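You operate a simulated robot arm through the tools that you are given. There is no shell and no other tool. Be economical: measure what you need, move in short steps, check, and stop when the job is done.

Carry out the task below with a simulated robot arm. There is one attempt and no reset: what you move stays moved.

## Task
Change the pin in the clamped block for the blue one, loosen the vice and slide the stop home.
Fine: the old pin goes first into the free opening of the short pin holder, the new one fully into the block; the block stays on the bed; the stop ends at 0 mm.

Only the result counts: the job must be done as asked and must still hold three seconds after the hand-in. Knocking over, shifting, dropping, spilling or breaking anything else fails it.

## Robot
A 7-joint arm with a two-finger parallel gripper, fixed in place. Base frame: the origin is at the foot of the arm, x ahead of it, y to its left, z up; the work surface is at about z = 0.87. Units: m, rad, N and s.
With the tool pointing down near the work surface it reaches from about 0.3 to 0.7 m from the base axis. Its first joint turns from -1.152 to 1.152 rad. Payload 1.57 kg.
Tool frame: the origin (TCP) lies between the finger pads and is the grasp point; the fingertips stand 0.03 m ahead of it; z points along the fingers, y is the line along which they close. Largest opening 0.11 m; finger width 0.024, thickness 0.012; the body of the gripper, 0.048 by 0.112 m, starts 0.078 m behind the TCP.
Orientation is that of the tool frame in the base frame, as [roll, pitch, yaw] about the fixed x, y, z axes, in that order (R = Rz(yaw) Ry(pitch) Rx(roll)). With the fingers straight down and closing along the base's y, the tool's x points along the base's -x, its y along +y and its z along -z.

## Interface
- The arm moves only by the tool step_arm. Its argument "moves" is a list of rows, each an object (a shift or turn left out is 0, a gripper value left out holds the last) with "travel": the shift along the base's x, y, z in units of 150 mm (1.0 is 150 mm), a list of three; "delta_rot": the turn, a rotation vector about the base's x, y, z in units of 60 degrees (1.0 is 60 degrees), a list of three; "grip": the finger opening in m, from 0 to 0.11. In form: [{"travel": [x, y, z], "delta_rot": [wx, wy, wz], "grip": grip}, ...]. A call has 1 to 10 rows; each row is the pose to reach, as a shift and turn from the pose commanded when the call began. A call with a number of a shift or a turn outside -1 to 1 is refused whole. Each row takes 0.2 s and may step no farther than 0.05 m and 0.15 rad from the row before; otherwise, or with a gripper value out of range, the whole call is refused. A pose out of reach is approached as far as the arm can. The call stops where the force on the tool passes 50 N (or 10 N more than at its start, if that is more) or the arm is blocked; 0.2 s more then pass. Each finger travels about 0.108 m/s and halts on what it meets, pressing with about 42 N; the grip force reading is that of the motor and also rises with nothing between the fingers. The clock runs only during rows and for 0.2 s after the last one: add rows that repeat a pose to give the fingers time. It gives the time, the measured TCP pose, the force on the tool (base axes), the opening and the grip force at its end, in the units of the frame above (readings bear some noise).
- Cameras (640 x 400 px; columns grow to the right, rows downward): "scene" is fixed at [0.1515, -0.3826, 1.4314]; the picture's right is [0.86, -0.52, 0.00], its down [-0.20, -0.32, -0.93] and it looks along [0.48, 0.79, -0.38] (base axes); focal length 357 px, centre (320, 200). "wrist" rides on the gripper at [-0.036, 0, -0.08] in the tool frame; the picture's right is [0.00, -1.00, 0.00], its down [0.97, 0.00, -0.24] and it looks along [0.24, 0.00, 0.97] (tool axes); focal length 218 px, centre (320, 200). There is no depth. A picture from a camera that has moved, and an enlarged one, comes with that camera's place and axes in the base frame and with its lens. The place of the scene camera against the robot may be out by one fixed shift of up to 0.018 m in any direction.
- capture(camera): a new picture of that camera. The clock stands still meanwhile.
- inspect(camera, box): a new picture of the part [left, top, right, bottom] of that camera's present view, enlarged. The clock stands still meanwhile.
- hand_in(): hands the job in; it is judged then, once.

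Go step by step. Nothing tells you positions but the pictures and the camera data: compare them with the known pose of the tool, close in by small moves and look again before you grip or let go. The budget is 120 turns and 68 pictures, counting those below and the enlarged ones. Unless the task says otherwise, let go and move clear before handing in, and close with one line.

The tools are called after ">>>" as a command line: name --argument value ..., lists and objects as JSON in quotes. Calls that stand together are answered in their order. step_arm: Moves the arm, as the interface text tells. Its arguments: {"type":"object","properties":{"moves":{"type":"array","items":{"type":"object","properties":{"travel":{"type":"array","items":{"type":"number"}},"delta_rot":{"type":"array","items":{"type":"number"}},"grip":{"type":"number"}}}}},"required":["moves"]} The other tools are called the same way: capture (camera) takes a picture; inspect (camera, box) takes an enlarged picture of a part of a camera's view; hand_in () hands the job in.

At the start:

```text
clock: 0.0
position: [0.3957, 0.1539, 1.2288]
tcp_rot: [-3.141, 0.0, -3.14]
wrist_force: [-0.1, 0.7, -0.1]
width: 0.11
grip_force: 0.1
```

scene: 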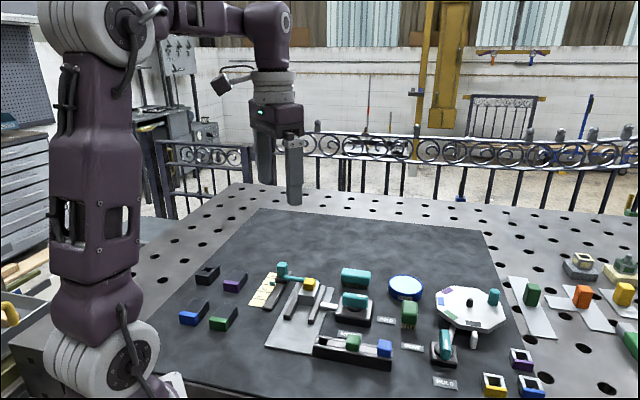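
wrist: 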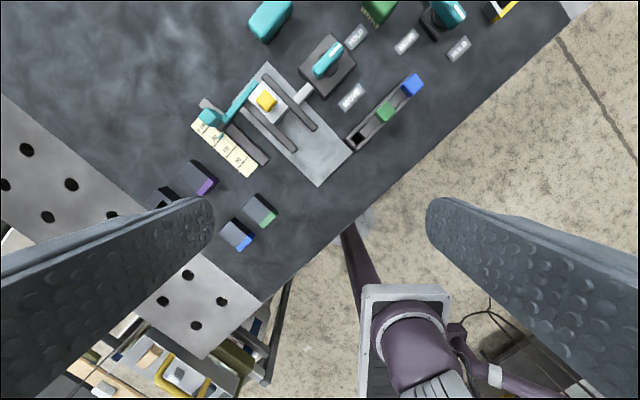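

I see a vice with a clamped block holding a yellow pin, a pin holder with green and blue pins and one free opening, a stop on a ruler, and levers. I'll enlarge the views first.

>>> inspect --camera "scene" --box '[240, 250, 440, 375]'

>>> inspect --camera "wrist" --box '[150, 0, 480, 206]'

>>> inspect --camera "scene" --box '[400, 250, 640, 400]'

```text
3.20 times, centred on (340, 312) of scene
camera zoom: at [0.1515, -0.3826, 1.4314], right [0.86, -0.52, 0.0], down [-0.2, -0.32, -0.93], along [0.48, 0.79, -0.38], focal length 1141 px, centre (256, -160)
```

zoom: 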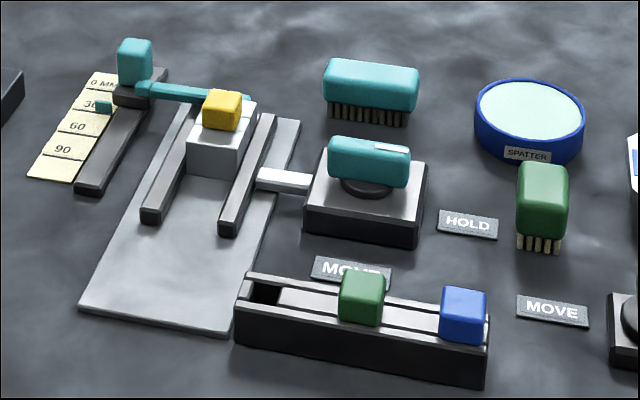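

```text
1.94 times, centred on (315, 103) of wrist
camera zoom: at [0.4333, 0.1521, 1.309], right [0.0, -1.0, 0.0], down [-0.97, 0.0, 0.24], along [-0.24, 0.0, -0.97], focal length 423 px, centre (330, 388)
```

zoom: 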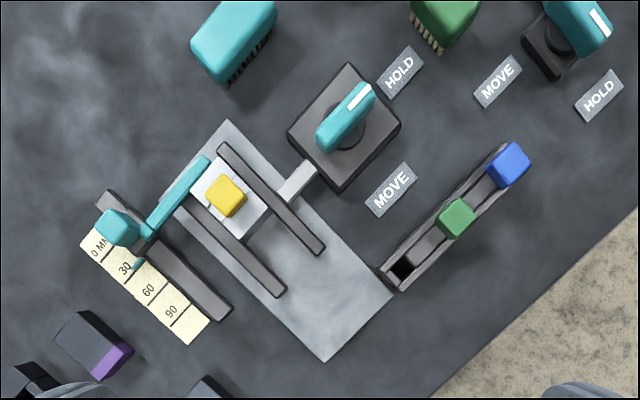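

```text
2.67 times, centred on (520, 325) of scene
camera zoom: at [0.1515, -0.3826, 1.4314], right [0.86, -0.52, 0.0], down [-0.2, -0.32, -0.93], along [0.48, 0.79, -0.38], focal length 951 px, centre (-213, -133)
```

zoom: 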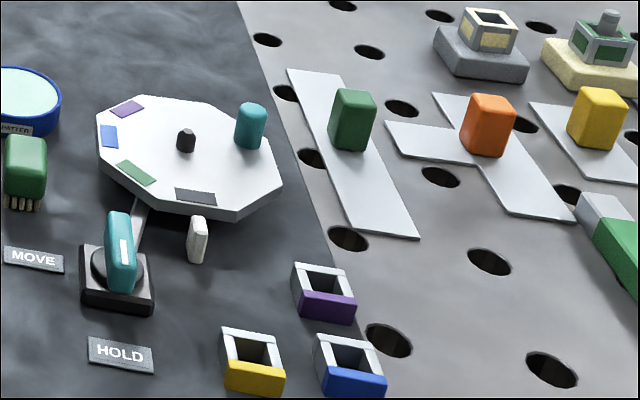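

The knob's white mark points at HOLD, so loosening means turning it to MOVE, about 90° clockwise from above. I'll move above the yellow pin with the tool turned 45° to line up with the bed.

>>> step_arm --moves '[{"travel": [0.127, 0.095, -0.16], "delta_rot": [0, 0, 0.125]}, {"travel": [0.253, 0.19, -0.32], "delta_rot": [0, 0, 0.25]}, {"travel": [0.38, 0.285, -0.48], "delta_rot": [0, 0, 0.375]}, {"travel": [0.507, 0.38, -0.64], "delta_rot": [0, 0, 0.5]}, {"travel": [0.633, 0.475, -0.8], "delta_rot": [0, 0, 0.625]}, {"travel": [0.76, 0.57, -0.96], "delta_rot": [0, 0, 0.75]}]'

>>> capture --camera "wrist"

>>> capture --camera "scene"

```text
clock: 1.4
position: [0.5125, 0.2381, 1.0821]
tcp_rot: [3.141, -0.001, -2.353]
wrist_force: [-0.4, 0.1, -0.5]
width: 0.11
grip_force: 0.1
```

```text
62 pictures are left
camera wrist: at [0.5386, 0.2628, 1.1623], right [0.71, -0.71, 0.0], down [-0.69, -0.69, 0.24], along [-0.17, -0.17, -0.97], focal length 218 px, centre (320, 200)
```

wrist: 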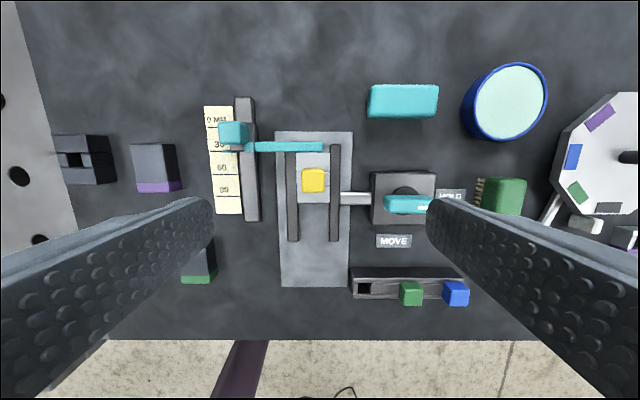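

```text
61 pictures are left
```

scene: 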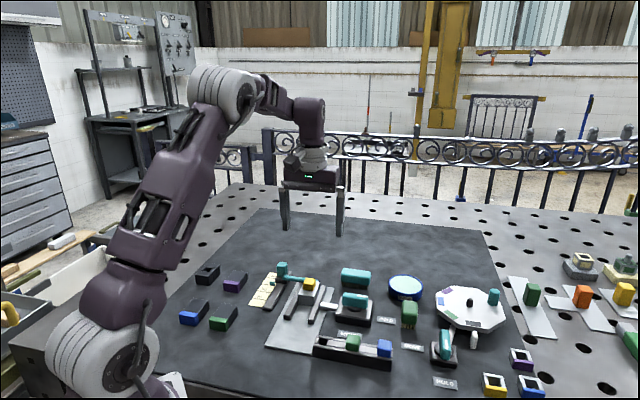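

The 45° turn lines up well with the bed, holder and scale. I'll enlarge the work area.

>>> inspect --camera "wrist" --box '[195, 85, 355, 185]'

>>> inspect --camera "wrist" --box '[270, 130, 480, 310]'

>>> inspect --camera "scene" --box '[255, 255, 345, 311]'

>>> inspect --camera "scene" --box '[305, 285, 400, 375]'

```text
4.00 times, centred on (275, 135) of wrist
camera zoom: at [0.5386, 0.2628, 1.1623], right [0.71, -0.71, 0.0], down [-0.69, -0.69, 0.24], along [-0.17, -0.17, -0.97], focal length 873 px, centre (500, 460)
```

zoom: 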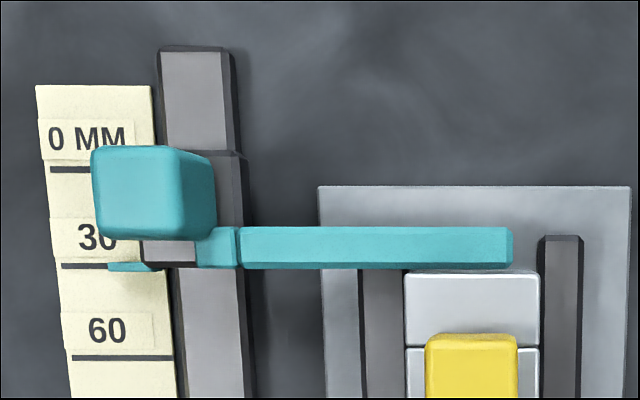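

```text
2.22 times, centred on (375, 220) of wrist
camera zoom: at [0.5386, 0.2628, 1.1623], right [0.71, -0.71, 0.0], down [-0.69, -0.69, 0.24], along [-0.17, -0.17, -0.97], focal length 485 px, centre (198, 156)
```

zoom: 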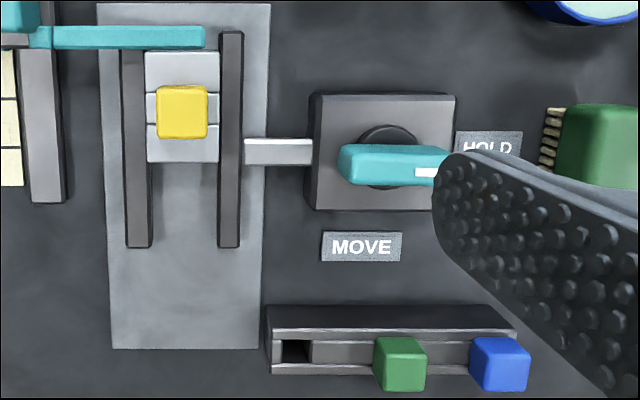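

```text
7.11 times, centred on (300, 283) of scene
camera zoom: at [0.1515, -0.3826, 1.4314], right [0.86, -0.52, 0.0], down [-0.2, -0.32, -0.93], along [0.48, 0.79, -0.38], focal length 2536 px, centre (462, -390)
```

zoom: 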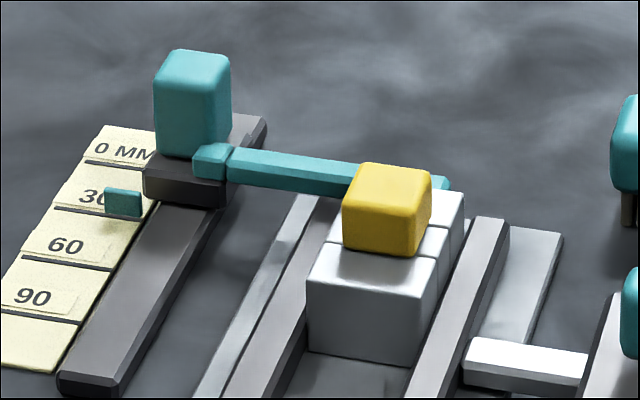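

```text
4.44 times, centred on (352, 330) of scene
camera zoom: at [0.1515, -0.3826, 1.4314], right [0.86, -0.52, 0.0], down [-0.2, -0.32, -0.93], along [0.48, 0.79, -0.38], focal length 1585 px, centre (176, -378)
```

zoom: 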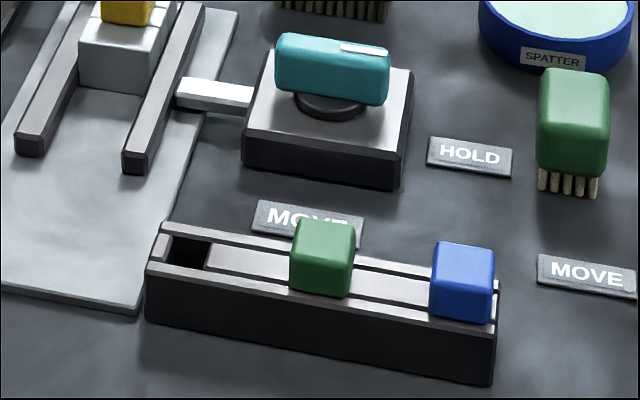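

The stop is at 30 mm and must go 30 mm toward the far end. The yellow head is about 26 mm wide with its top near z≈0.918, almost under the TCP, so I'll go down partway and narrow the fingers.

>>> step_arm --moves '[{"travel": [-0.01, 0.01, -0.25], "grip": 0.06}, {"travel": [-0.015, 0.015, -0.5], "grip": 0.06}, {"travel": [-0.02, 0.02, -0.72], "grip": 0.06}, {"travel": [-0.02, 0.02, -0.72], "grip": 0.06}]'

>>> capture --camera "wrist"

>>> inspect --camera "scene" --box '[255, 225, 375, 300]'

```text
clock: 2.4
position: [0.509, 0.2455, 0.9774]
tcp_rot: [3.141, 0.001, -2.357]
wrist_force: [-0.7, 0.7, 0.5]
width: 0.0601
grip_force: 0.1
```

```text
56 pictures are left
camera wrist: at [0.5356, 0.2688, 1.0578], right [0.71, -0.71, 0.0], down [-0.69, -0.69, 0.24], along [-0.17, -0.17, -0.97], focal length 218 px, centre (320, 200)
```

wrist: 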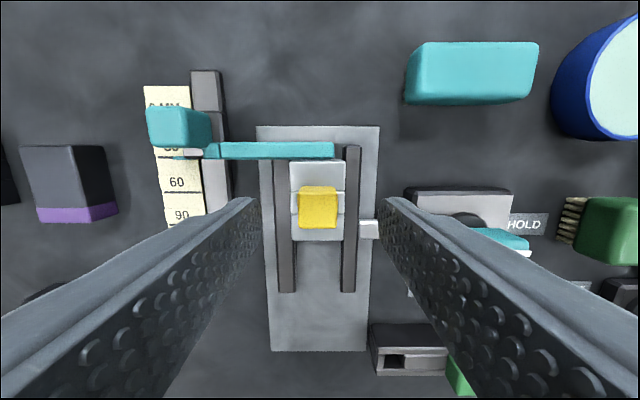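

```text
5.33 times, centred on (315, 262) of scene
camera zoom: at [0.1515, -0.3826, 1.4314], right [0.86, -0.52, 0.0], down [-0.2, -0.32, -0.93], along [0.48, 0.79, -0.38], focal length 1902 px, centre (347, -133)
```

zoom: 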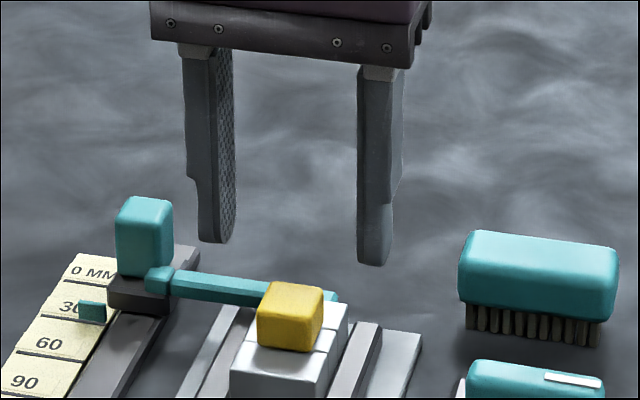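

The pin is centred under the TCP. I'll descend onto the head, stopping above the block top, and look before closing.

>>> step_arm --moves '[{"travel": [0, 0, -0.15]}, {"travel": [0, 0, -0.25]}, {"travel": [0, 0, -0.3]}]'

>>> inspect --camera "scene" --box '[255, 235, 365, 304]'

>>> capture --camera "wrist"

```text
clock: 3.2
position: [0.5071, 0.2419, 0.9307]
tcp_rot: [3.141, 0.0, -2.357]
wrist_force: [-1.1, -0.3, -0.8]
width: 0.0602
grip_force: 0.1
```

```text
5.80 times, centred on (310, 270) of scene
camera zoom: at [0.1515, -0.3826, 1.4314], right [0.86, -0.52, 0.0], down [-0.2, -0.32, -0.93], along [0.48, 0.79, -0.38], focal length 2068 px, centre (378, -203)
```

zoom: 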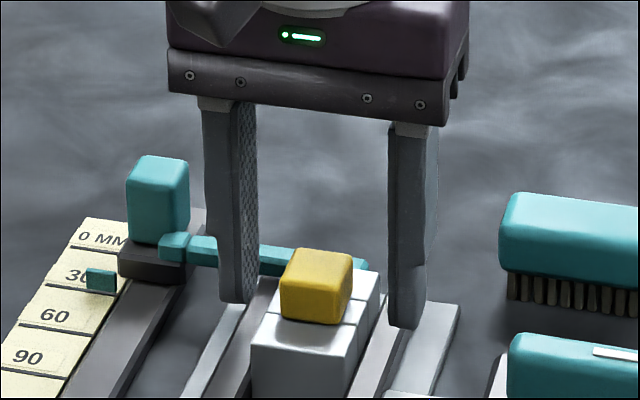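

```text
53 pictures are left
camera wrist: at [0.5341, 0.2668, 1.012], right [0.71, -0.71, 0.0], down [-0.69, -0.69, 0.24], along [-0.17, -0.17, -0.97], focal length 218 px, centre (320, 200)
```

wrist: 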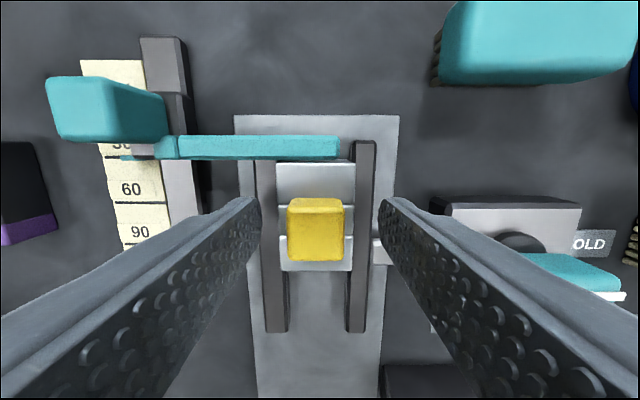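

The pin sits about 2 mm left of centre, so I'll shift and close.

>>> step_arm --moves '[{"travel": [-0.0094, 0.0094, 0]}, {"travel": [-0.0094, 0.0094, 0], "grip": 0.03}, {"travel": [-0.0094, 0.0094, 0], "grip": 0.015}, {"travel": [-0.0094, 0.0094, 0], "grip": 0.015}, {"travel": [-0.0094, 0.0094, 0], "grip": 0.015}]'

```text
clock: 4.4
position: [0.507, 0.2449, 0.9319]
tcp_rot: [-3.141, -0.001, -2.354]
wrist_force: [-4.4, 4.2, 0.3]
width: 0.04
grip_force: 41.8
```

The opening reads 0.040, wider than the head, so the fingers may be on the block. I'll look.

>>> capture --camera "wrist"

>>> inspect --camera "scene" --box '[265, 250, 345, 300]'

```text
52 pictures are left
camera wrist: at [0.5326, 0.2682, 1.0122], right [0.71, -0.71, 0.0], down [-0.69, -0.69, 0.24], along [-0.17, -0.17, -0.97], focal length 218 px, centre (320, 200)
```

wrist: 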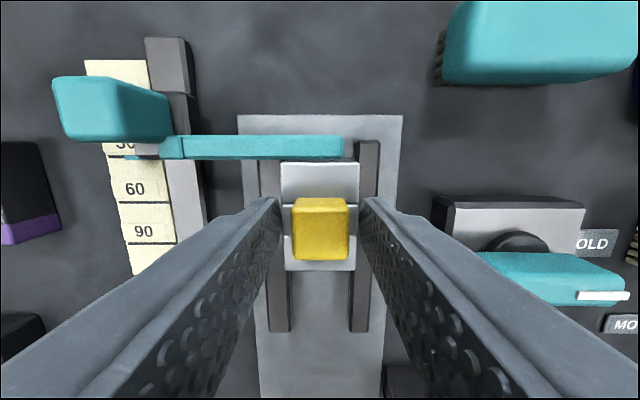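

```text
8.00 times, centred on (305, 275) of scene
camera zoom: at [0.1514, -0.3825, 1.4315], right [0.86, -0.52, 0.0], down [-0.2, -0.32, -0.93], along [0.48, 0.79, -0.38], focal length 2853 px, centre (440, -400)
```

zoom: 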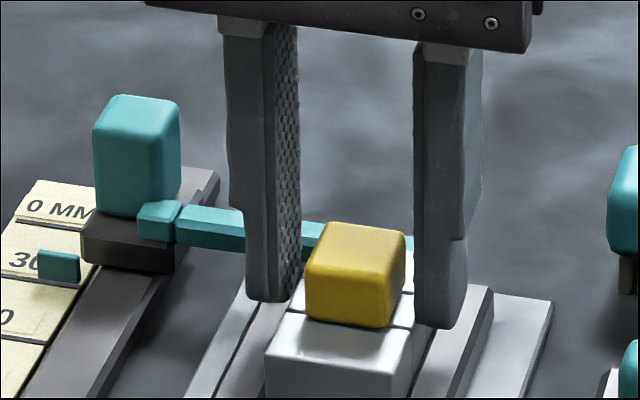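

The fingertips are on the block's upper sides, so the block top is a little higher than I estimated. I'll open, rise 9 mm and close again.

>>> step_arm --moves '[{"travel": [0, 0, 0], "grip": 0.055}, {"travel": [0, 0, 0], "grip": 0.055}, {"travel": [0, 0, 0.06], "grip": 0.055}, {"travel": [0, 0, 0.06], "grip": 0.04}, {"travel": [0, 0, 0.06], "grip": 0.015}, {"travel": [0, 0, 0.06], "grip": 0.015}, {"travel": [0, 0, 0.06], "grip": 0.015}]'

>>> inspect --camera "scene" --box '[265, 250, 345, 300]'

```text
clock: 6.0
position: [0.5057, 0.2435, 0.9403]
tcp_rot: [3.141, 0.001, -2.356]
wrist_force: [0.0, 0.3, 2.5]
width: 0.0253
grip_force: 36.6
```

```text
8.00 times, centred on (305, 275) of scene
camera zoom: at [0.1514, -0.3827, 1.4314], right [0.86, -0.52, 0.0], down [-0.2, -0.32, -0.93], along [0.48, 0.79, -0.38], focal length 2853 px, centre (440, -400)
```

zoom: 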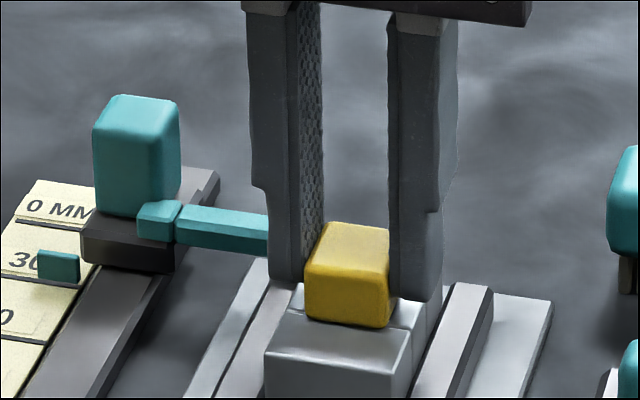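

The head is gripped at 25 mm. I'll pull straight up.

>>> step_arm --moves '[{"travel": [0, 0, 0.05]}, {"travel": [0, 0, 0.1]}, {"travel": [0, 0, 0.2]}, {"travel": [0, 0, 0.3]}, {"travel": [0, 0, 0.45]}, {"travel": [0, 0, 0.6]}]'

>>> capture --camera "wrist"

>>> inspect --camera "scene" --box '[255, 215, 375, 290]'

```text
clock: 7.4
position: [0.5081, 0.2458, 1.0312]
tcp_rot: [3.141, 0.001, -2.356]
wrist_force: [0.0, -0.2, -0.6]
width: 0.0147
grip_force: 0.1
```

```text
49 pictures are left
camera wrist: at [0.5343, 0.2685, 1.112], right [0.71, -0.71, 0.0], down [-0.69, -0.69, 0.24], along [-0.17, -0.17, -0.97], focal length 218 px, centre (320, 200)
```

wrist: 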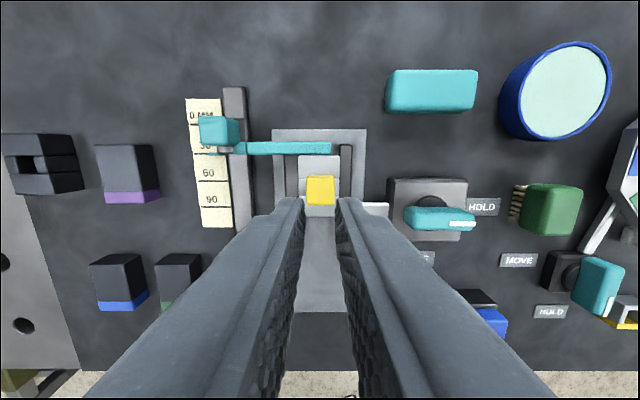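

```text
5.33 times, centred on (315, 252) of scene
camera zoom: at [0.1515, -0.3826, 1.4314], right [0.86, -0.52, 0.0], down [-0.2, -0.32, -0.93], along [0.48, 0.79, -0.38], focal length 1902 px, centre (347, -80)
```

zoom: 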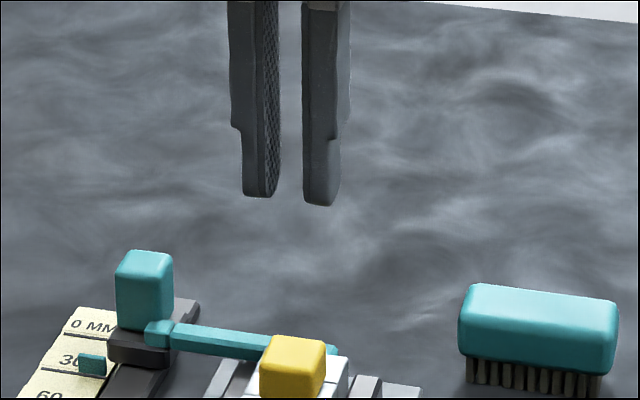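

The fingers slipped off the pin, because the grip was too high on the head. It's still seated, so I'll go back down about 4 mm lower and grip fully.

>>> step_arm --moves '[{"travel": [0, 0, 0], "grip": 0.05}, {"travel": [0, 0, -0.2], "grip": 0.05}, {"travel": [0, 0, -0.45], "grip": 0.05}, {"travel": [0, 0, -0.62], "grip": 0.05}, {"travel": [0, 0, -0.62], "grip": 0.035}, {"travel": [0, 0, -0.62], "grip": 0}, {"travel": [0, 0, -0.62], "grip": 0}, {"travel": [0, 0, -0.62], "grip": 0}]'

>>> inspect --camera "scene" --box '[265, 250, 345, 300]'

```text
clock: 9.2
position: [0.5073, 0.2435, 0.9393]
tcp_rot: [3.141, 0.0, -2.355]
wrist_force: [0.0, 0.7, -0.4]
width: 0.0251
grip_force: 36.5
```

```text
8.00 times, centred on (305, 275) of scene
camera zoom: at [0.1515, -0.3826, 1.4314], right [0.86, -0.52, 0.0], down [-0.2, -0.32, -0.93], along [0.48, 0.79, -0.38], focal length 2853 px, centre (440, -400)
```

zoom: 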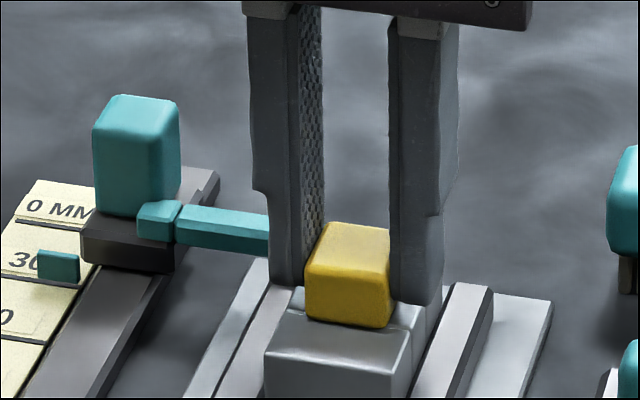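

The grip is lower now. I'll pull gently in small steps and watch the force.

>>> step_arm --moves '[{"travel": [0, 0, 0.007]}, {"travel": [0, 0, 0.014]}, {"travel": [0, 0, 0.021]}]'

```text
clock: 10.0
position: [0.5068, 0.2437, 0.9415]
tcp_rot: [-3.141, 0.0, -2.356]
wrist_force: [-0.1, 0.3, -1.4]
width: 0.0253
grip_force: 36.3
```

>>> step_arm --moves '[{"travel": [0, 0, 0.014]}, {"travel": [0, 0, 0.028]}, {"travel": [0, 0, 0.042]}, {"travel": [0, 0, 0.056]}]'

>>> inspect --camera "scene" --box '[265, 250, 345, 300]'

```text
clock: 11.0
position: [0.5052, 0.2436, 0.9502]
tcp_rot: [-3.141, 0.001, -2.355]
wrist_force: [0.1, 0.5, -0.7]
width: 0.0254
grip_force: 36.2
```

```text
8.00 times, centred on (305, 275) of scene
camera zoom: at [0.1515, -0.3826, 1.4314], right [0.86, -0.52, 0.0], down [-0.2, -0.32, -0.93], along [0.48, 0.79, -0.38], focal length 2853 px, centre (440, -400)
```

zoom: 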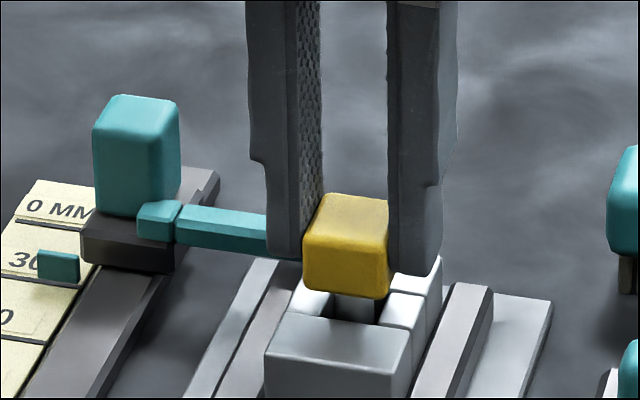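

The pin is rising. I'll keep lifting slowly.

>>> step_arm --moves '[{"travel": [0, 0, 0.02]}, {"travel": [0, 0, 0.04]}, {"travel": [0, 0, 0.06]}, {"travel": [0, 0, 0.09]}, {"travel": [0, 0, 0.12]}, {"travel": [0, 0, 0.16]}, {"travel": [0, 0, 0.2]}, {"travel": [0, 0, 0.25]}, {"travel": [0, 0, 0.32]}, {"travel": [0, 0, 0.4]}]'

>>> inspect --camera "scene" --box '[255, 215, 375, 290]'

>>> capture --camera "wrist"

```text
clock: 13.2
position: [0.5055, 0.2441, 1.0093]
tcp_rot: [3.141, 0.001, -2.355]
wrist_force: [0.4, -0.5, -1.5]
width: 0.0251
grip_force: 36.8
```

```text
5.33 times, centred on (315, 252) of scene
camera zoom: at [0.1515, -0.3826, 1.4314], right [0.86, -0.52, 0.0], down [-0.2, -0.32, -0.93], along [0.48, 0.79, -0.38], focal length 1902 px, centre (347, -80)
```

zoom: 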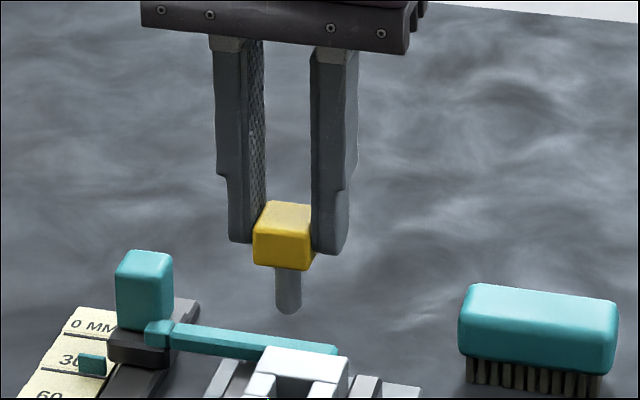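

```text
44 pictures are left
camera wrist: at [0.5317, 0.2672, 1.0899], right [0.71, -0.71, 0.0], down [-0.69, -0.69, 0.24], along [-0.17, -0.17, -0.97], focal length 218 px, centre (320, 200)
```

wrist: 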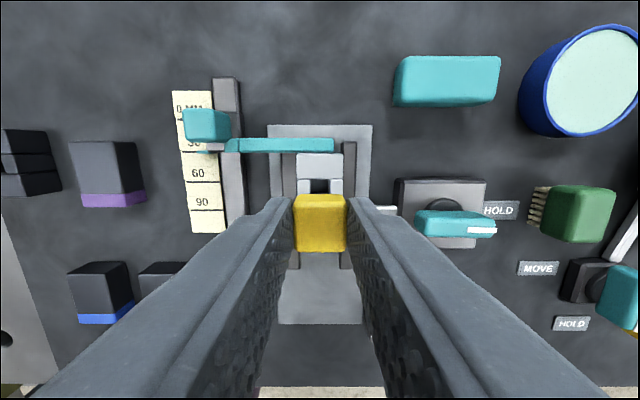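

The yellow pin is out, with a round shank about 25 mm long, and the block stayed put. I'll carry it toward the free opening near (0.446, 0.084), stopping short so the camera can see it.

>>> step_arm --moves '[{"travel": [-0.07, -0.14, 0.1]}, {"travel": [-0.17, -0.34, 0.1]}, {"travel": [-0.28, -0.56, 0.1]}, {"travel": [-0.39, -0.78, 0.1]}, {"travel": [-0.47, -0.94, 0.1]}]'

>>> step_arm --moves '[{"travel": [-0.05, -0.14, 0]}, {"travel": [-0.1, -0.29, 0]}, {"travel": [-0.1, -0.29, 0]}]'

>>> capture --camera "wrist"

```text
clock: 14.4
position: [0.4373, 0.1024, 1.0205]
tcp_rot: [3.141, 0.0, -2.355]
wrist_force: [-0.8, -0.4, -1.2]
width: 0.0251
grip_force: 36.6
```

```text
clock: 15.2
position: [0.4205, 0.0608, 1.0236]
tcp_rot: [3.141, -0.002, -2.355]
wrist_force: [-0.4, -0.7, -2.6]
width: 0.0251
grip_force: 36.8
```

```text
43 pictures are left
camera wrist: at [0.4468, 0.0844, 1.1045], right [0.71, -0.71, 0.0], down [-0.69, -0.69, 0.24], along [-0.17, -0.17, -0.97], focal length 218 px, centre (320, 200)
```

wrist: 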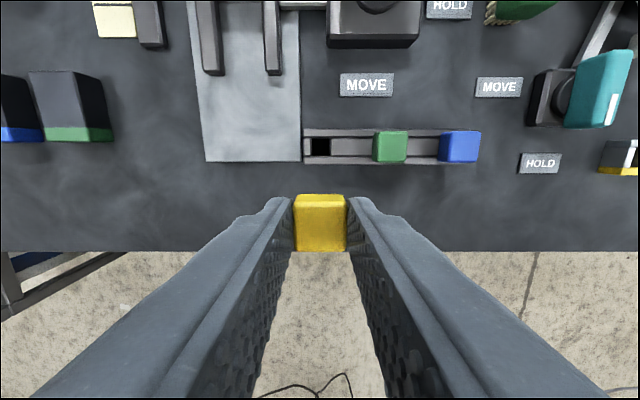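

The opening shows just right of the bed. I'll enlarge it to measure.

>>> inspect --camera "wrist" --box '[290, 100, 490, 225]'

>>> inspect --camera "scene" --box '[285, 275, 405, 375]'

```text
3.20 times, centred on (390, 162) of wrist
camera zoom: at [0.4468, 0.0844, 1.1045], right [0.71, -0.71, 0.0], down [-0.69, -0.69, 0.24], along [-0.17, -0.17, -0.97], focal length 698 px, centre (96, 320)
```

zoom: 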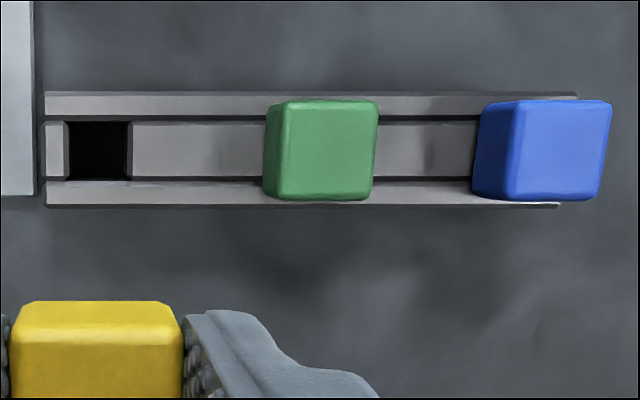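

```text
4.00 times, centred on (345, 325) of scene
camera zoom: at [0.1515, -0.3826, 1.4314], right [0.86, -0.52, 0.0], down [-0.2, -0.32, -0.93], along [0.48, 0.79, -0.38], focal length 1427 px, centre (220, -300)
```

zoom: 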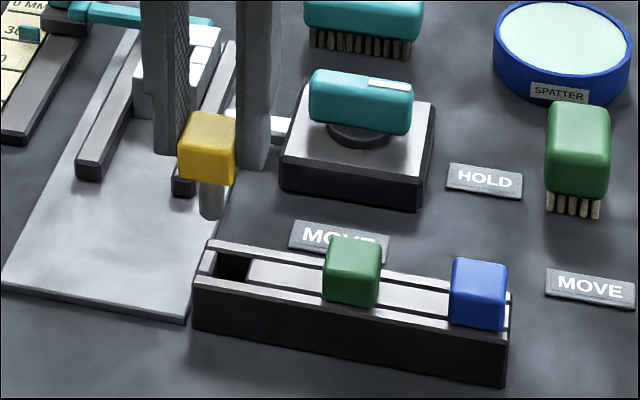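

The opening is directly under the camera, so a 35 mm move along the camera offset centres the pin over it. I'll move, then drop to just above.

>>> step_arm --moves '[{"travel": [0.085, 0.082, 0]}, {"travel": [0.169, 0.163, 0]}, {"travel": [0.169, 0.163, -0.2]}, {"travel": [0.169, 0.163, -0.36]}, {"travel": [0.169, 0.163, -0.36]}]'

>>> capture --camera "wrist"

>>> inspect --camera "scene" --box '[285, 275, 385, 365]'

```text
clock: 16.4
position: [0.4478, 0.085, 0.9694]
tcp_rot: [-3.141, 0.001, -2.357]
wrist_force: [0.2, -0.1, -2.1]
width: 0.025
grip_force: 37.1
```

```text
40 pictures are left
camera wrist: at [0.4734, 0.1084, 1.05], right [0.71, -0.71, 0.0], down [-0.69, -0.69, 0.24], along [-0.17, -0.17, -0.97], focal length 218 px, centre (320, 200)
```

wrist: 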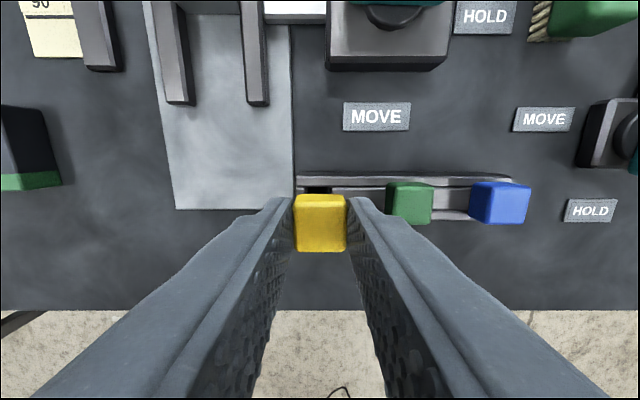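

```text
4.44 times, centred on (335, 320) of scene
camera zoom: at [0.1515, -0.3826, 1.4314], right [0.86, -0.52, 0.0], down [-0.2, -0.32, -0.93], along [0.48, 0.79, -0.38], focal length 1585 px, centre (253, -333)
```

zoom: 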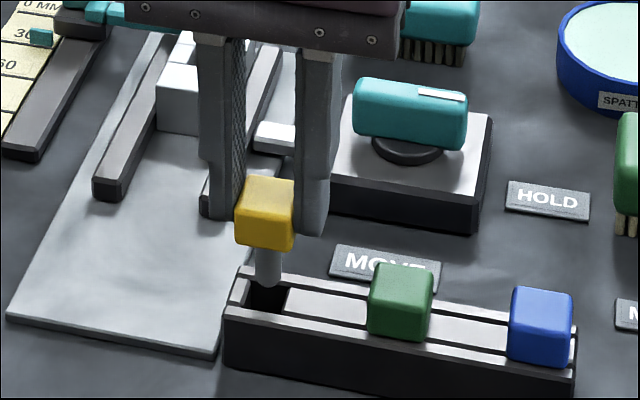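

The shank lines up with the opening. I'll lower slowly and watch the force.

>>> step_arm --moves '[{"travel": [0, 0, -0.04]}, {"travel": [0, 0, -0.08]}, {"travel": [0, 0, -0.11]}, {"travel": [0, 0, -0.14]}, {"travel": [0, 0, -0.17]}]'

>>> inspect --camera "scene" --box '[285, 275, 385, 365]'

```text
clock: 17.6
position: [0.4461, 0.0839, 0.9438]
tcp_rot: [3.141, -0.001, -2.357]
wrist_force: [0.0, 0.0, -0.9]
width: 0.0253
grip_force: 36.9
```

```text
4.44 times, centred on (335, 320) of scene
camera zoom: at [0.1515, -0.3826, 1.4314], right [0.86, -0.52, 0.0], down [-0.2, -0.32, -0.93], along [0.48, 0.79, -0.38], focal length 1585 px, centre (253, -333)
```

zoom: 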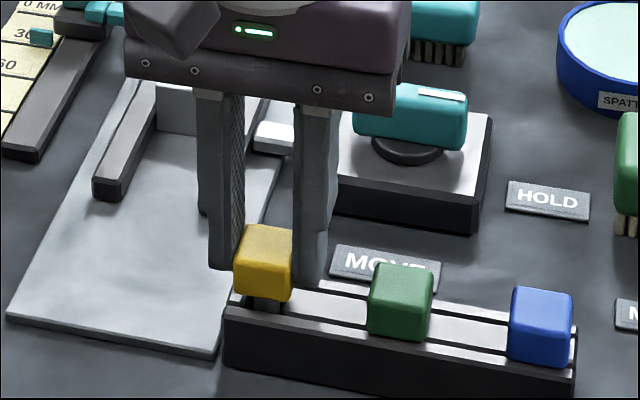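

It's entering cleanly with about 8 mm left.

>>> step_arm --moves '[{"travel": [0, 0, -0.02]}, {"travel": [0, 0, -0.035]}, {"travel": [0, 0, -0.045]}, {"travel": [0, 0, -0.055]}]'

>>> inspect --camera "scene" --box '[285, 275, 385, 365]'

```text
clock: 18.6
position: [0.4456, 0.0843, 0.9347]
tcp_rot: [3.141, 0.002, -2.356]
wrist_force: [3.4, 4.1, 1.0]
width: 0.0253
grip_force: 36.9
```

```text
4.44 times, centred on (335, 320) of scene
camera zoom: at [0.1516, -0.3825, 1.4315], right [0.86, -0.52, 0.0], down [-0.2, -0.32, -0.93], along [0.48, 0.79, -0.38], focal length 1585 px, centre (253, -333)
```

zoom: 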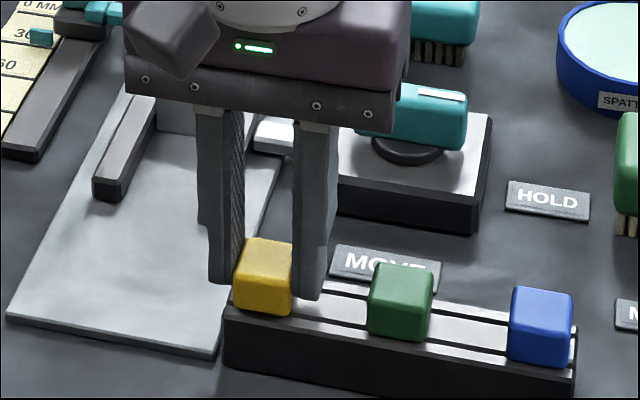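

It's nearly seated. I'll press another 2 mm or so.

>>> step_arm --moves '[{"travel": [0, 0, -0.007]}, {"travel": [0, 0, -0.014]}]'

```text
clock: 19.2
position: [0.4457, 0.0839, 0.9355]
tcp_rot: [-3.141, 0.0, -2.357]
wrist_force: [3.9, 3.3, -0.4]
width: 0.0252
grip_force: 36.7
```

>>> step_arm --moves '[{"travel": [0, 0, -0.01]}, {"travel": [0, 0, -0.02]}]'

>>> inspect --camera "scene" --box '[300, 300, 390, 365]'

```text
clock: 19.8
position: [0.4453, 0.0845, 0.931]
tcp_rot: [-3.14, 0.002, -2.356]
wrist_force: [-3.8, 3.1, 24.8]
width: 0.0253
grip_force: 36.7
```

```text
6.15 times, centred on (345, 332) of scene
camera zoom: at [0.151, -0.3826, 1.4315], right [0.86, -0.52, 0.0], down [-0.2, -0.32, -0.93], along [0.48, 0.79, -0.38], focal length 2195 px, centre (166, -615)
```

zoom: 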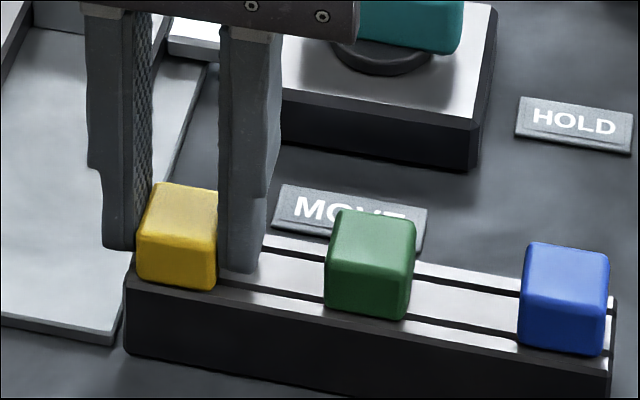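

The yellow pin is seated (25 N contact). I'll release it, back off and rise.

>>> step_arm --moves '[{"travel": [0, 0, 0.01], "grip": 0.0253}, {"travel": [0, 0, 0.01], "grip": 0.045}, {"travel": [0, 0, 0.01], "grip": 0.05}, {"travel": [0, 0, 0.01], "grip": 0.05}, {"travel": [0, 0, 0.1], "grip": 0.05}, {"travel": [0, 0, 0.3], "grip": 0.05}, {"travel": [0, 0, 0.55], "grip": 0.05}]'

>>> capture --camera "wrist"

```text
clock: 21.4
position: [0.4429, 0.0836, 1.0139]
tcp_rot: [3.141, 0.001, -2.355]
wrist_force: [-0.1, 0.6, -0.7]
width: 0.05
grip_force: 0.0
```

```text
35 pictures are left
camera wrist: at [0.4696, 0.1067, 1.0933], right [0.71, -0.71, 0.0], down [-0.69, -0.69, 0.24], along [-0.17, -0.17, -0.97], focal length 218 px, centre (320, 200)
```

wrist: 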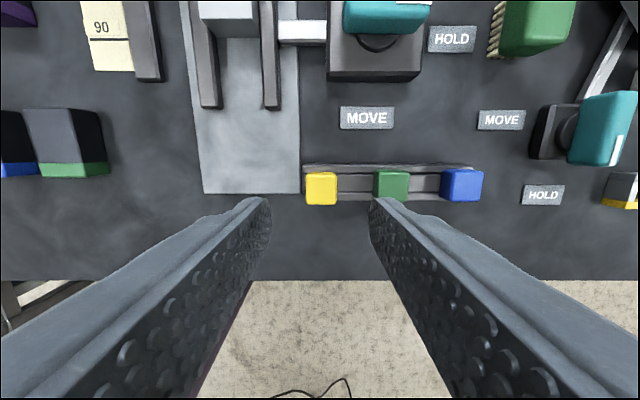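

Yellow is home in the holder. Blue is about 118 mm to the right along the holder, so I'll move over it and look.

>>> step_arm --moves '[{"travel": [0.19, -0.19, 0]}, {"travel": [0.38, -0.38, 0]}, {"travel": [0.556, -0.556, 0]}, {"travel": [0.556, -0.556, -0.15]}, {"travel": [0.556, -0.556, -0.15]}]'

>>> capture --camera "wrist"

```text
clock: 22.6
position: [0.5298, 0.0018, 0.9876]
tcp_rot: [3.141, -0.001, -2.356]
wrist_force: [-0.1, -0.1, 0.0]
width: 0.05
grip_force: 0.0
```

```text
34 pictures are left
camera wrist: at [0.5552, 0.0265, 1.0693], right [0.71, -0.71, 0.0], down [-0.69, -0.69, 0.24], along [-0.17, -0.17, -0.97], focal length 218 px, centre (320, 200)
```

wrist: 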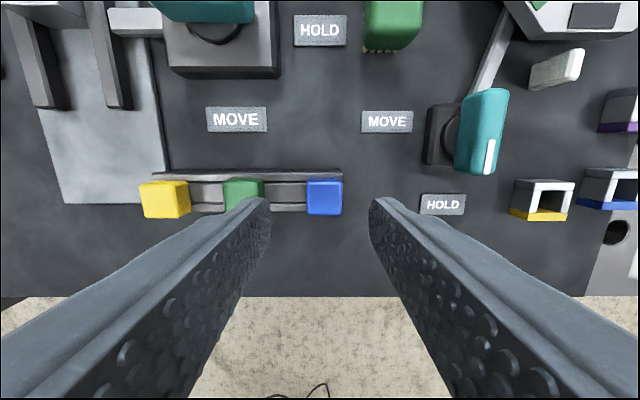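

I'll shift 3 mm right, descend to grip height, and look before closing.

>>> step_arm --moves '[{"travel": [0.015, -0.015, -0.1]}, {"travel": [0.015, -0.015, -0.25]}, {"travel": [0.015, -0.015, -0.387]}, {"travel": [0.015, -0.015, -0.387]}]'

>>> capture --camera "wrist"

>>> inspect --camera "scene" --box '[315, 290, 415, 370]'

```text
clock: 23.6
position: [0.5303, -0.0016, 0.9315]
tcp_rot: [3.141, -0.001, -2.356]
wrist_force: [0.3, 0.3, -0.1]
width: 0.0502
grip_force: 0.1
```

```text
33 pictures are left
camera wrist: at [0.5566, 0.0222, 1.0127], right [0.71, -0.71, 0.0], down [-0.69, -0.69, 0.24], along [-0.17, -0.17, -0.97], focal length 218 px, centre (320, 200)
```

wrist: 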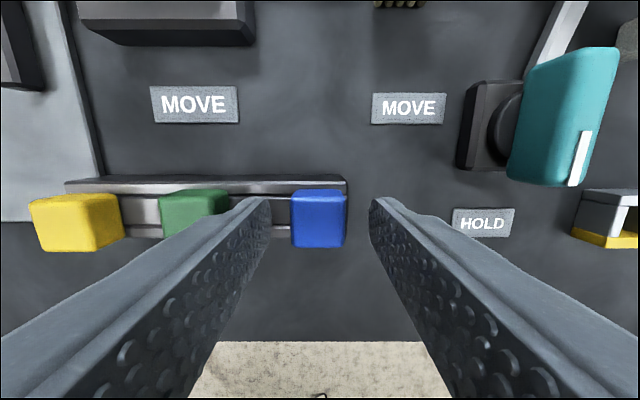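

```text
5.00 times, centred on (365, 330) of scene
camera zoom: at [0.1515, -0.3826, 1.4314], right [0.86, -0.52, 0.0], down [-0.2, -0.32, -0.93], along [0.48, 0.79, -0.38], focal length 1783 px, centre (95, -450)
```

zoom: 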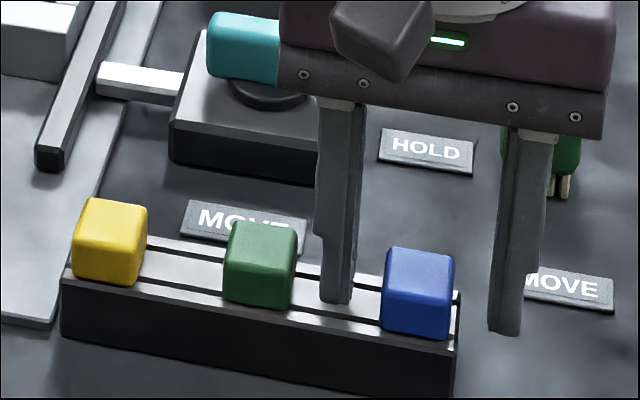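

Blue is centred laterally and about 1.5 mm toward the camera. I'll nudge, close and start pulling gently.

>>> step_arm --moves '[{"travel": [0.007, 0.007, 0], "grip": 0.05}, {"travel": [0.007, 0.007, 0], "grip": 0.035}, {"travel": [0.007, 0.007, 0], "grip": 0}, {"travel": [0.007, 0.007, 0], "grip": 0}, {"travel": [0.007, 0.007, 0], "grip": 0}, {"travel": [0.007, 0.007, 0.007], "grip": 0}, {"travel": [0.007, 0.007, 0.014], "grip": 0}, {"travel": [0.007, 0.007, 0.028], "grip": 0}, {"travel": [0.007, 0.007, 0.042], "grip": 0}, {"travel": [0.007, 0.007, 0.056], "grip": 0}]'

>>> inspect --camera "scene" --box '[315, 290, 415, 370]'

```text
clock: 25.8
position: [0.5323, -0.0021, 0.9415]
tcp_rot: [3.14, 0.0, -2.356]
wrist_force: [-2.0, 2.2, -2.1]
width: 0.0254
grip_force: 36.7
```

```text
5.00 times, centred on (365, 330) of scene
camera zoom: at [0.1515, -0.3826, 1.4315], right [0.86, -0.52, 0.0], down [-0.2, -0.32, -0.93], along [0.48, 0.79, -0.38], focal length 1783 px, centre (95, -450)
```

zoom: 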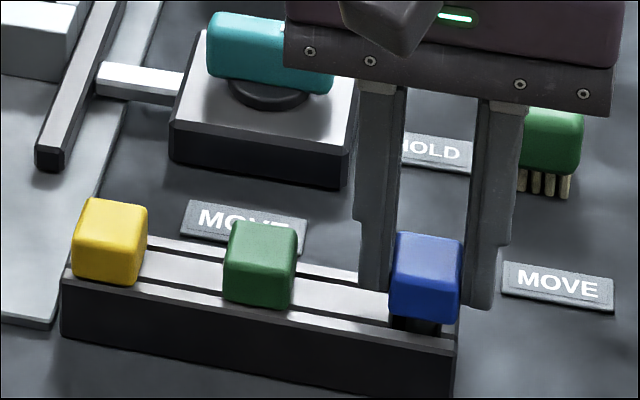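

Blue is rising. I'll keep lifting slowly.

>>> step_arm --moves '[{"travel": [0, 0, 0.02]}, {"travel": [0, 0, 0.04]}, {"travel": [0, 0, 0.06]}, {"travel": [0, 0, 0.09]}, {"travel": [0, 0, 0.12]}, {"travel": [0, 0, 0.16]}, {"travel": [0, 0, 0.2]}, {"travel": [0, 0, 0.26]}, {"travel": [0, 0, 0.36]}, {"travel": [0, 0, 0.48]}]'

>>> inspect --camera "scene" --box '[315, 235, 435, 345]'

>>> capture --camera "wrist"

```text
clock: 28.0
position: [0.533, -0.0008, 1.0118]
tcp_rot: [3.14, -0.001, -2.357]
wrist_force: [-0.3, 0.1, -1.7]
width: 0.0252
grip_force: 36.9
```

```text
3.64 times, centred on (375, 290) of scene
camera zoom: at [0.1515, -0.3826, 1.4314], right [0.86, -0.52, 0.0], down [-0.2, -0.32, -0.93], along [0.48, 0.79, -0.38], focal length 1297 px, centre (120, -127)
```

zoom: 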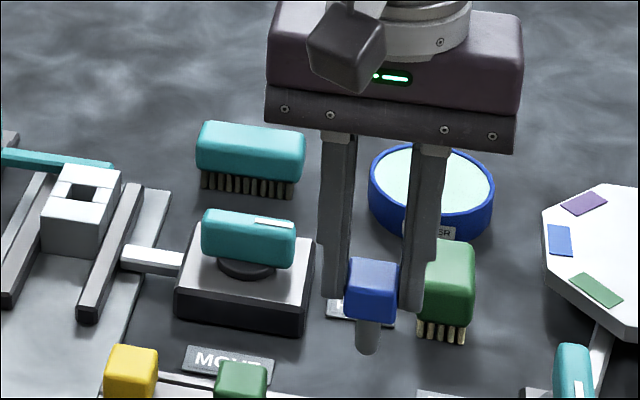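

```text
29 pictures are left
camera wrist: at [0.56, 0.0227, 1.0924], right [0.71, -0.71, 0.0], down [-0.69, -0.69, 0.24], along [-0.17, -0.17, -0.97], focal length 218 px, centre (320, 200)
```

wrist: 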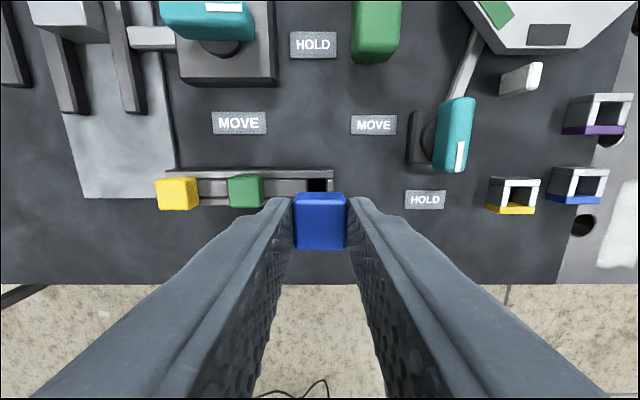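

Blue is out. By dead reckoning the block's hole is at (-0.177, +1.631) units from here, so I'll raise a bit, travel over, and stop 35 mm short for a look.

>>> step_arm --moves '[{"travel": [0, 0, 0.15]}, {"travel": [-0.02, 0.2, 0.15]}, {"travel": [-0.05, 0.45, 0.15]}, {"travel": [-0.08, 0.7, 0.15]}, {"travel": [-0.1, 0.9, 0.15]}]'

>>> step_arm --moves '[{"travel": [-0.08, 0.2, 0]}, {"travel": [-0.16, 0.4, 0]}, {"travel": [-0.242, 0.566, 0]}, {"travel": [-0.242, 0.566, 0]}]'

>>> inspect --camera "wrist" --box '[240, 100, 400, 260]'

```text
clock: 29.2
position: [0.5175, 0.1334, 1.037]
tcp_rot: [3.141, -0.002, -2.356]
wrist_force: [0.5, 0.5, -1.6]
width: 0.0252
grip_force: 36.5
```

```text
clock: 30.2
position: [0.4796, 0.2183, 1.0332]
tcp_rot: [-3.14, -0.002, -2.355]
wrist_force: [-0.5, 0.0, -1.4]
width: 0.0252
grip_force: 36.4
```

```text
2.50 times, centred on (320, 180) of wrist
camera zoom: at [0.506, 0.2424, 1.114], right [0.71, -0.71, 0.0], down [-0.69, -0.69, 0.24], along [-0.17, -0.17, -0.97], focal length 546 px, centre (320, 250)
```

zoom: 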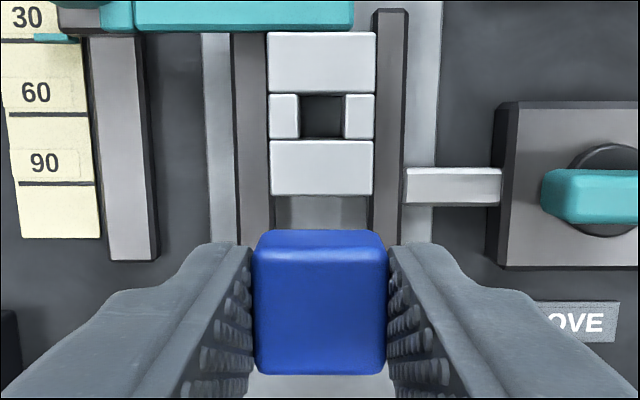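

The hole lines up with dead reckoning. I'll move the final 35 mm and drop to just above the block.

>>> step_arm --moves '[{"travel": [0.08, 0.08, 0]}, {"travel": [0.165, 0.165, 0]}, {"travel": [0.165, 0.165, -0.2]}, {"travel": [0.165, 0.165, -0.38]}, {"travel": [0.165, 0.165, -0.44]}, {"travel": [0.165, 0.165, -0.44]}]'

>>> inspect --camera "wrist" --box '[240, 100, 400, 260]'

>>> inspect --camera "scene" --box '[255, 235, 365, 304]'

```text
clock: 31.6
position: [0.5055, 0.2451, 0.9692]
tcp_rot: [3.141, 0.0, -2.356]
wrist_force: [0.4, 0.5, -1.4]
width: 0.0253
grip_force: 37.0
```

```text
2.50 times, centred on (320, 180) of wrist
camera zoom: at [0.5322, 0.2687, 1.0507], right [0.71, -0.71, 0.0], down [-0.69, -0.69, 0.24], along [-0.17, -0.17, -0.97], focal length 546 px, centre (320, 250)
```

zoom: 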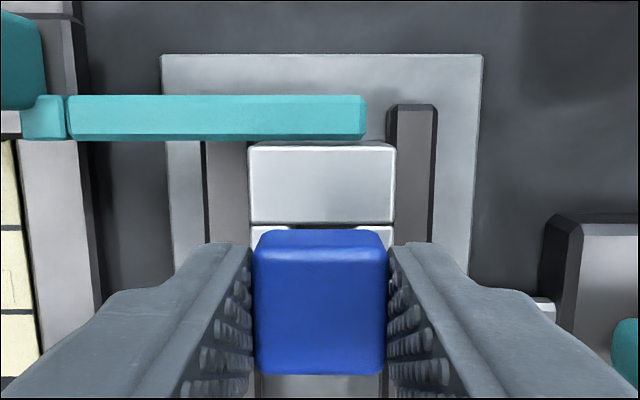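

```text
5.80 times, centred on (310, 270) of scene
camera zoom: at [0.1515, -0.3826, 1.4314], right [0.86, -0.52, 0.0], down [-0.2, -0.32, -0.93], along [0.48, 0.79, -0.38], focal length 2068 px, centre (378, -203)
```

zoom: 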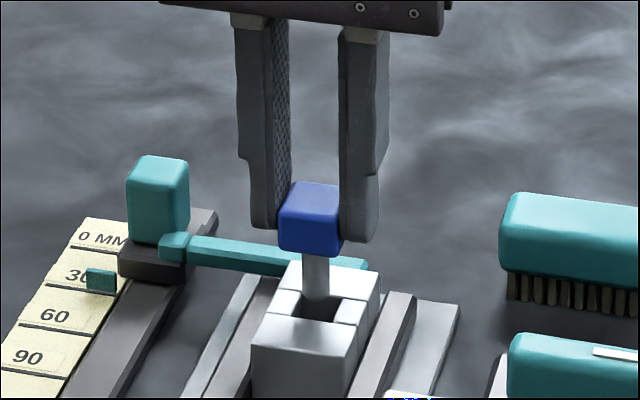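

The shank is over the hole. I'll lower slowly.

>>> step_arm --moves '[{"travel": [0, 0, -0.03]}, {"travel": [0, 0, -0.06]}, {"travel": [0, 0, -0.09]}, {"travel": [0, 0, -0.12]}, {"travel": [0, 0, -0.15]}, {"travel": [0, 0, -0.175]}, {"travel": [0, 0, -0.195]}]'

>>> inspect --camera "scene" --box '[265, 250, 345, 300]'

```text
clock: 33.2
position: [0.5051, 0.2439, 0.9407]
tcp_rot: [-3.141, 0.0, -2.356]
wrist_force: [-0.1, 0.2, -0.3]
width: 0.0252
grip_force: 36.4
```

```text
8.00 times, centred on (305, 275) of scene
camera zoom: at [0.1515, -0.3826, 1.4314], right [0.86, -0.52, 0.0], down [-0.2, -0.32, -0.93], along [0.48, 0.79, -0.38], focal length 2853 px, centre (440, -400)
```

zoom: 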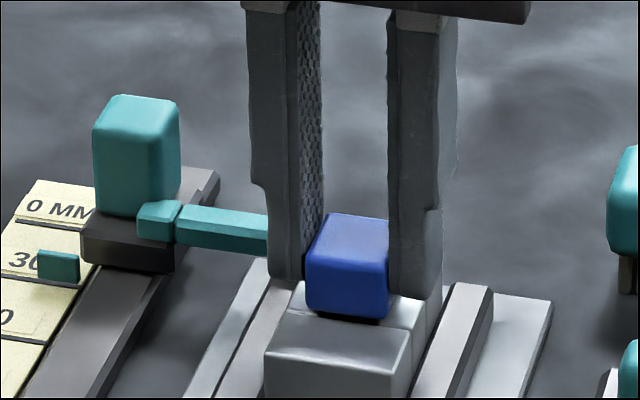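

About 3 mm remain, so I'll press until contact.

>>> step_arm --moves '[{"travel": [0, 0, -0.01]}, {"travel": [0, 0, -0.02]}, {"travel": [0, 0, -0.028]}]'

```text
clock: 34.0
position: [0.5065, 0.2456, 0.9392]
tcp_rot: [-3.139, 0.005, -2.357]
wrist_force: [1.6, -3.7, 24.0]
width: 0.0252
grip_force: 36.9
```

>>> inspect --camera "scene" --box '[265, 250, 345, 300]'

```text
8.00 times, centred on (305, 275) of scene
camera zoom: at [0.1511, -0.3829, 1.4314], right [0.86, -0.52, 0.0], down [-0.2, -0.32, -0.93], along [0.48, 0.79, -0.38], focal length 2853 px, centre (440, -400)
```

zoom: 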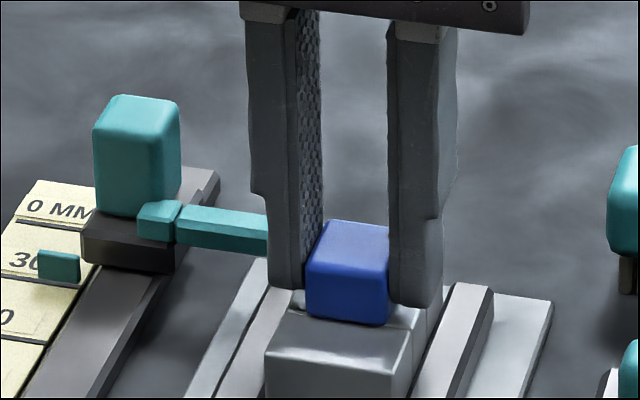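

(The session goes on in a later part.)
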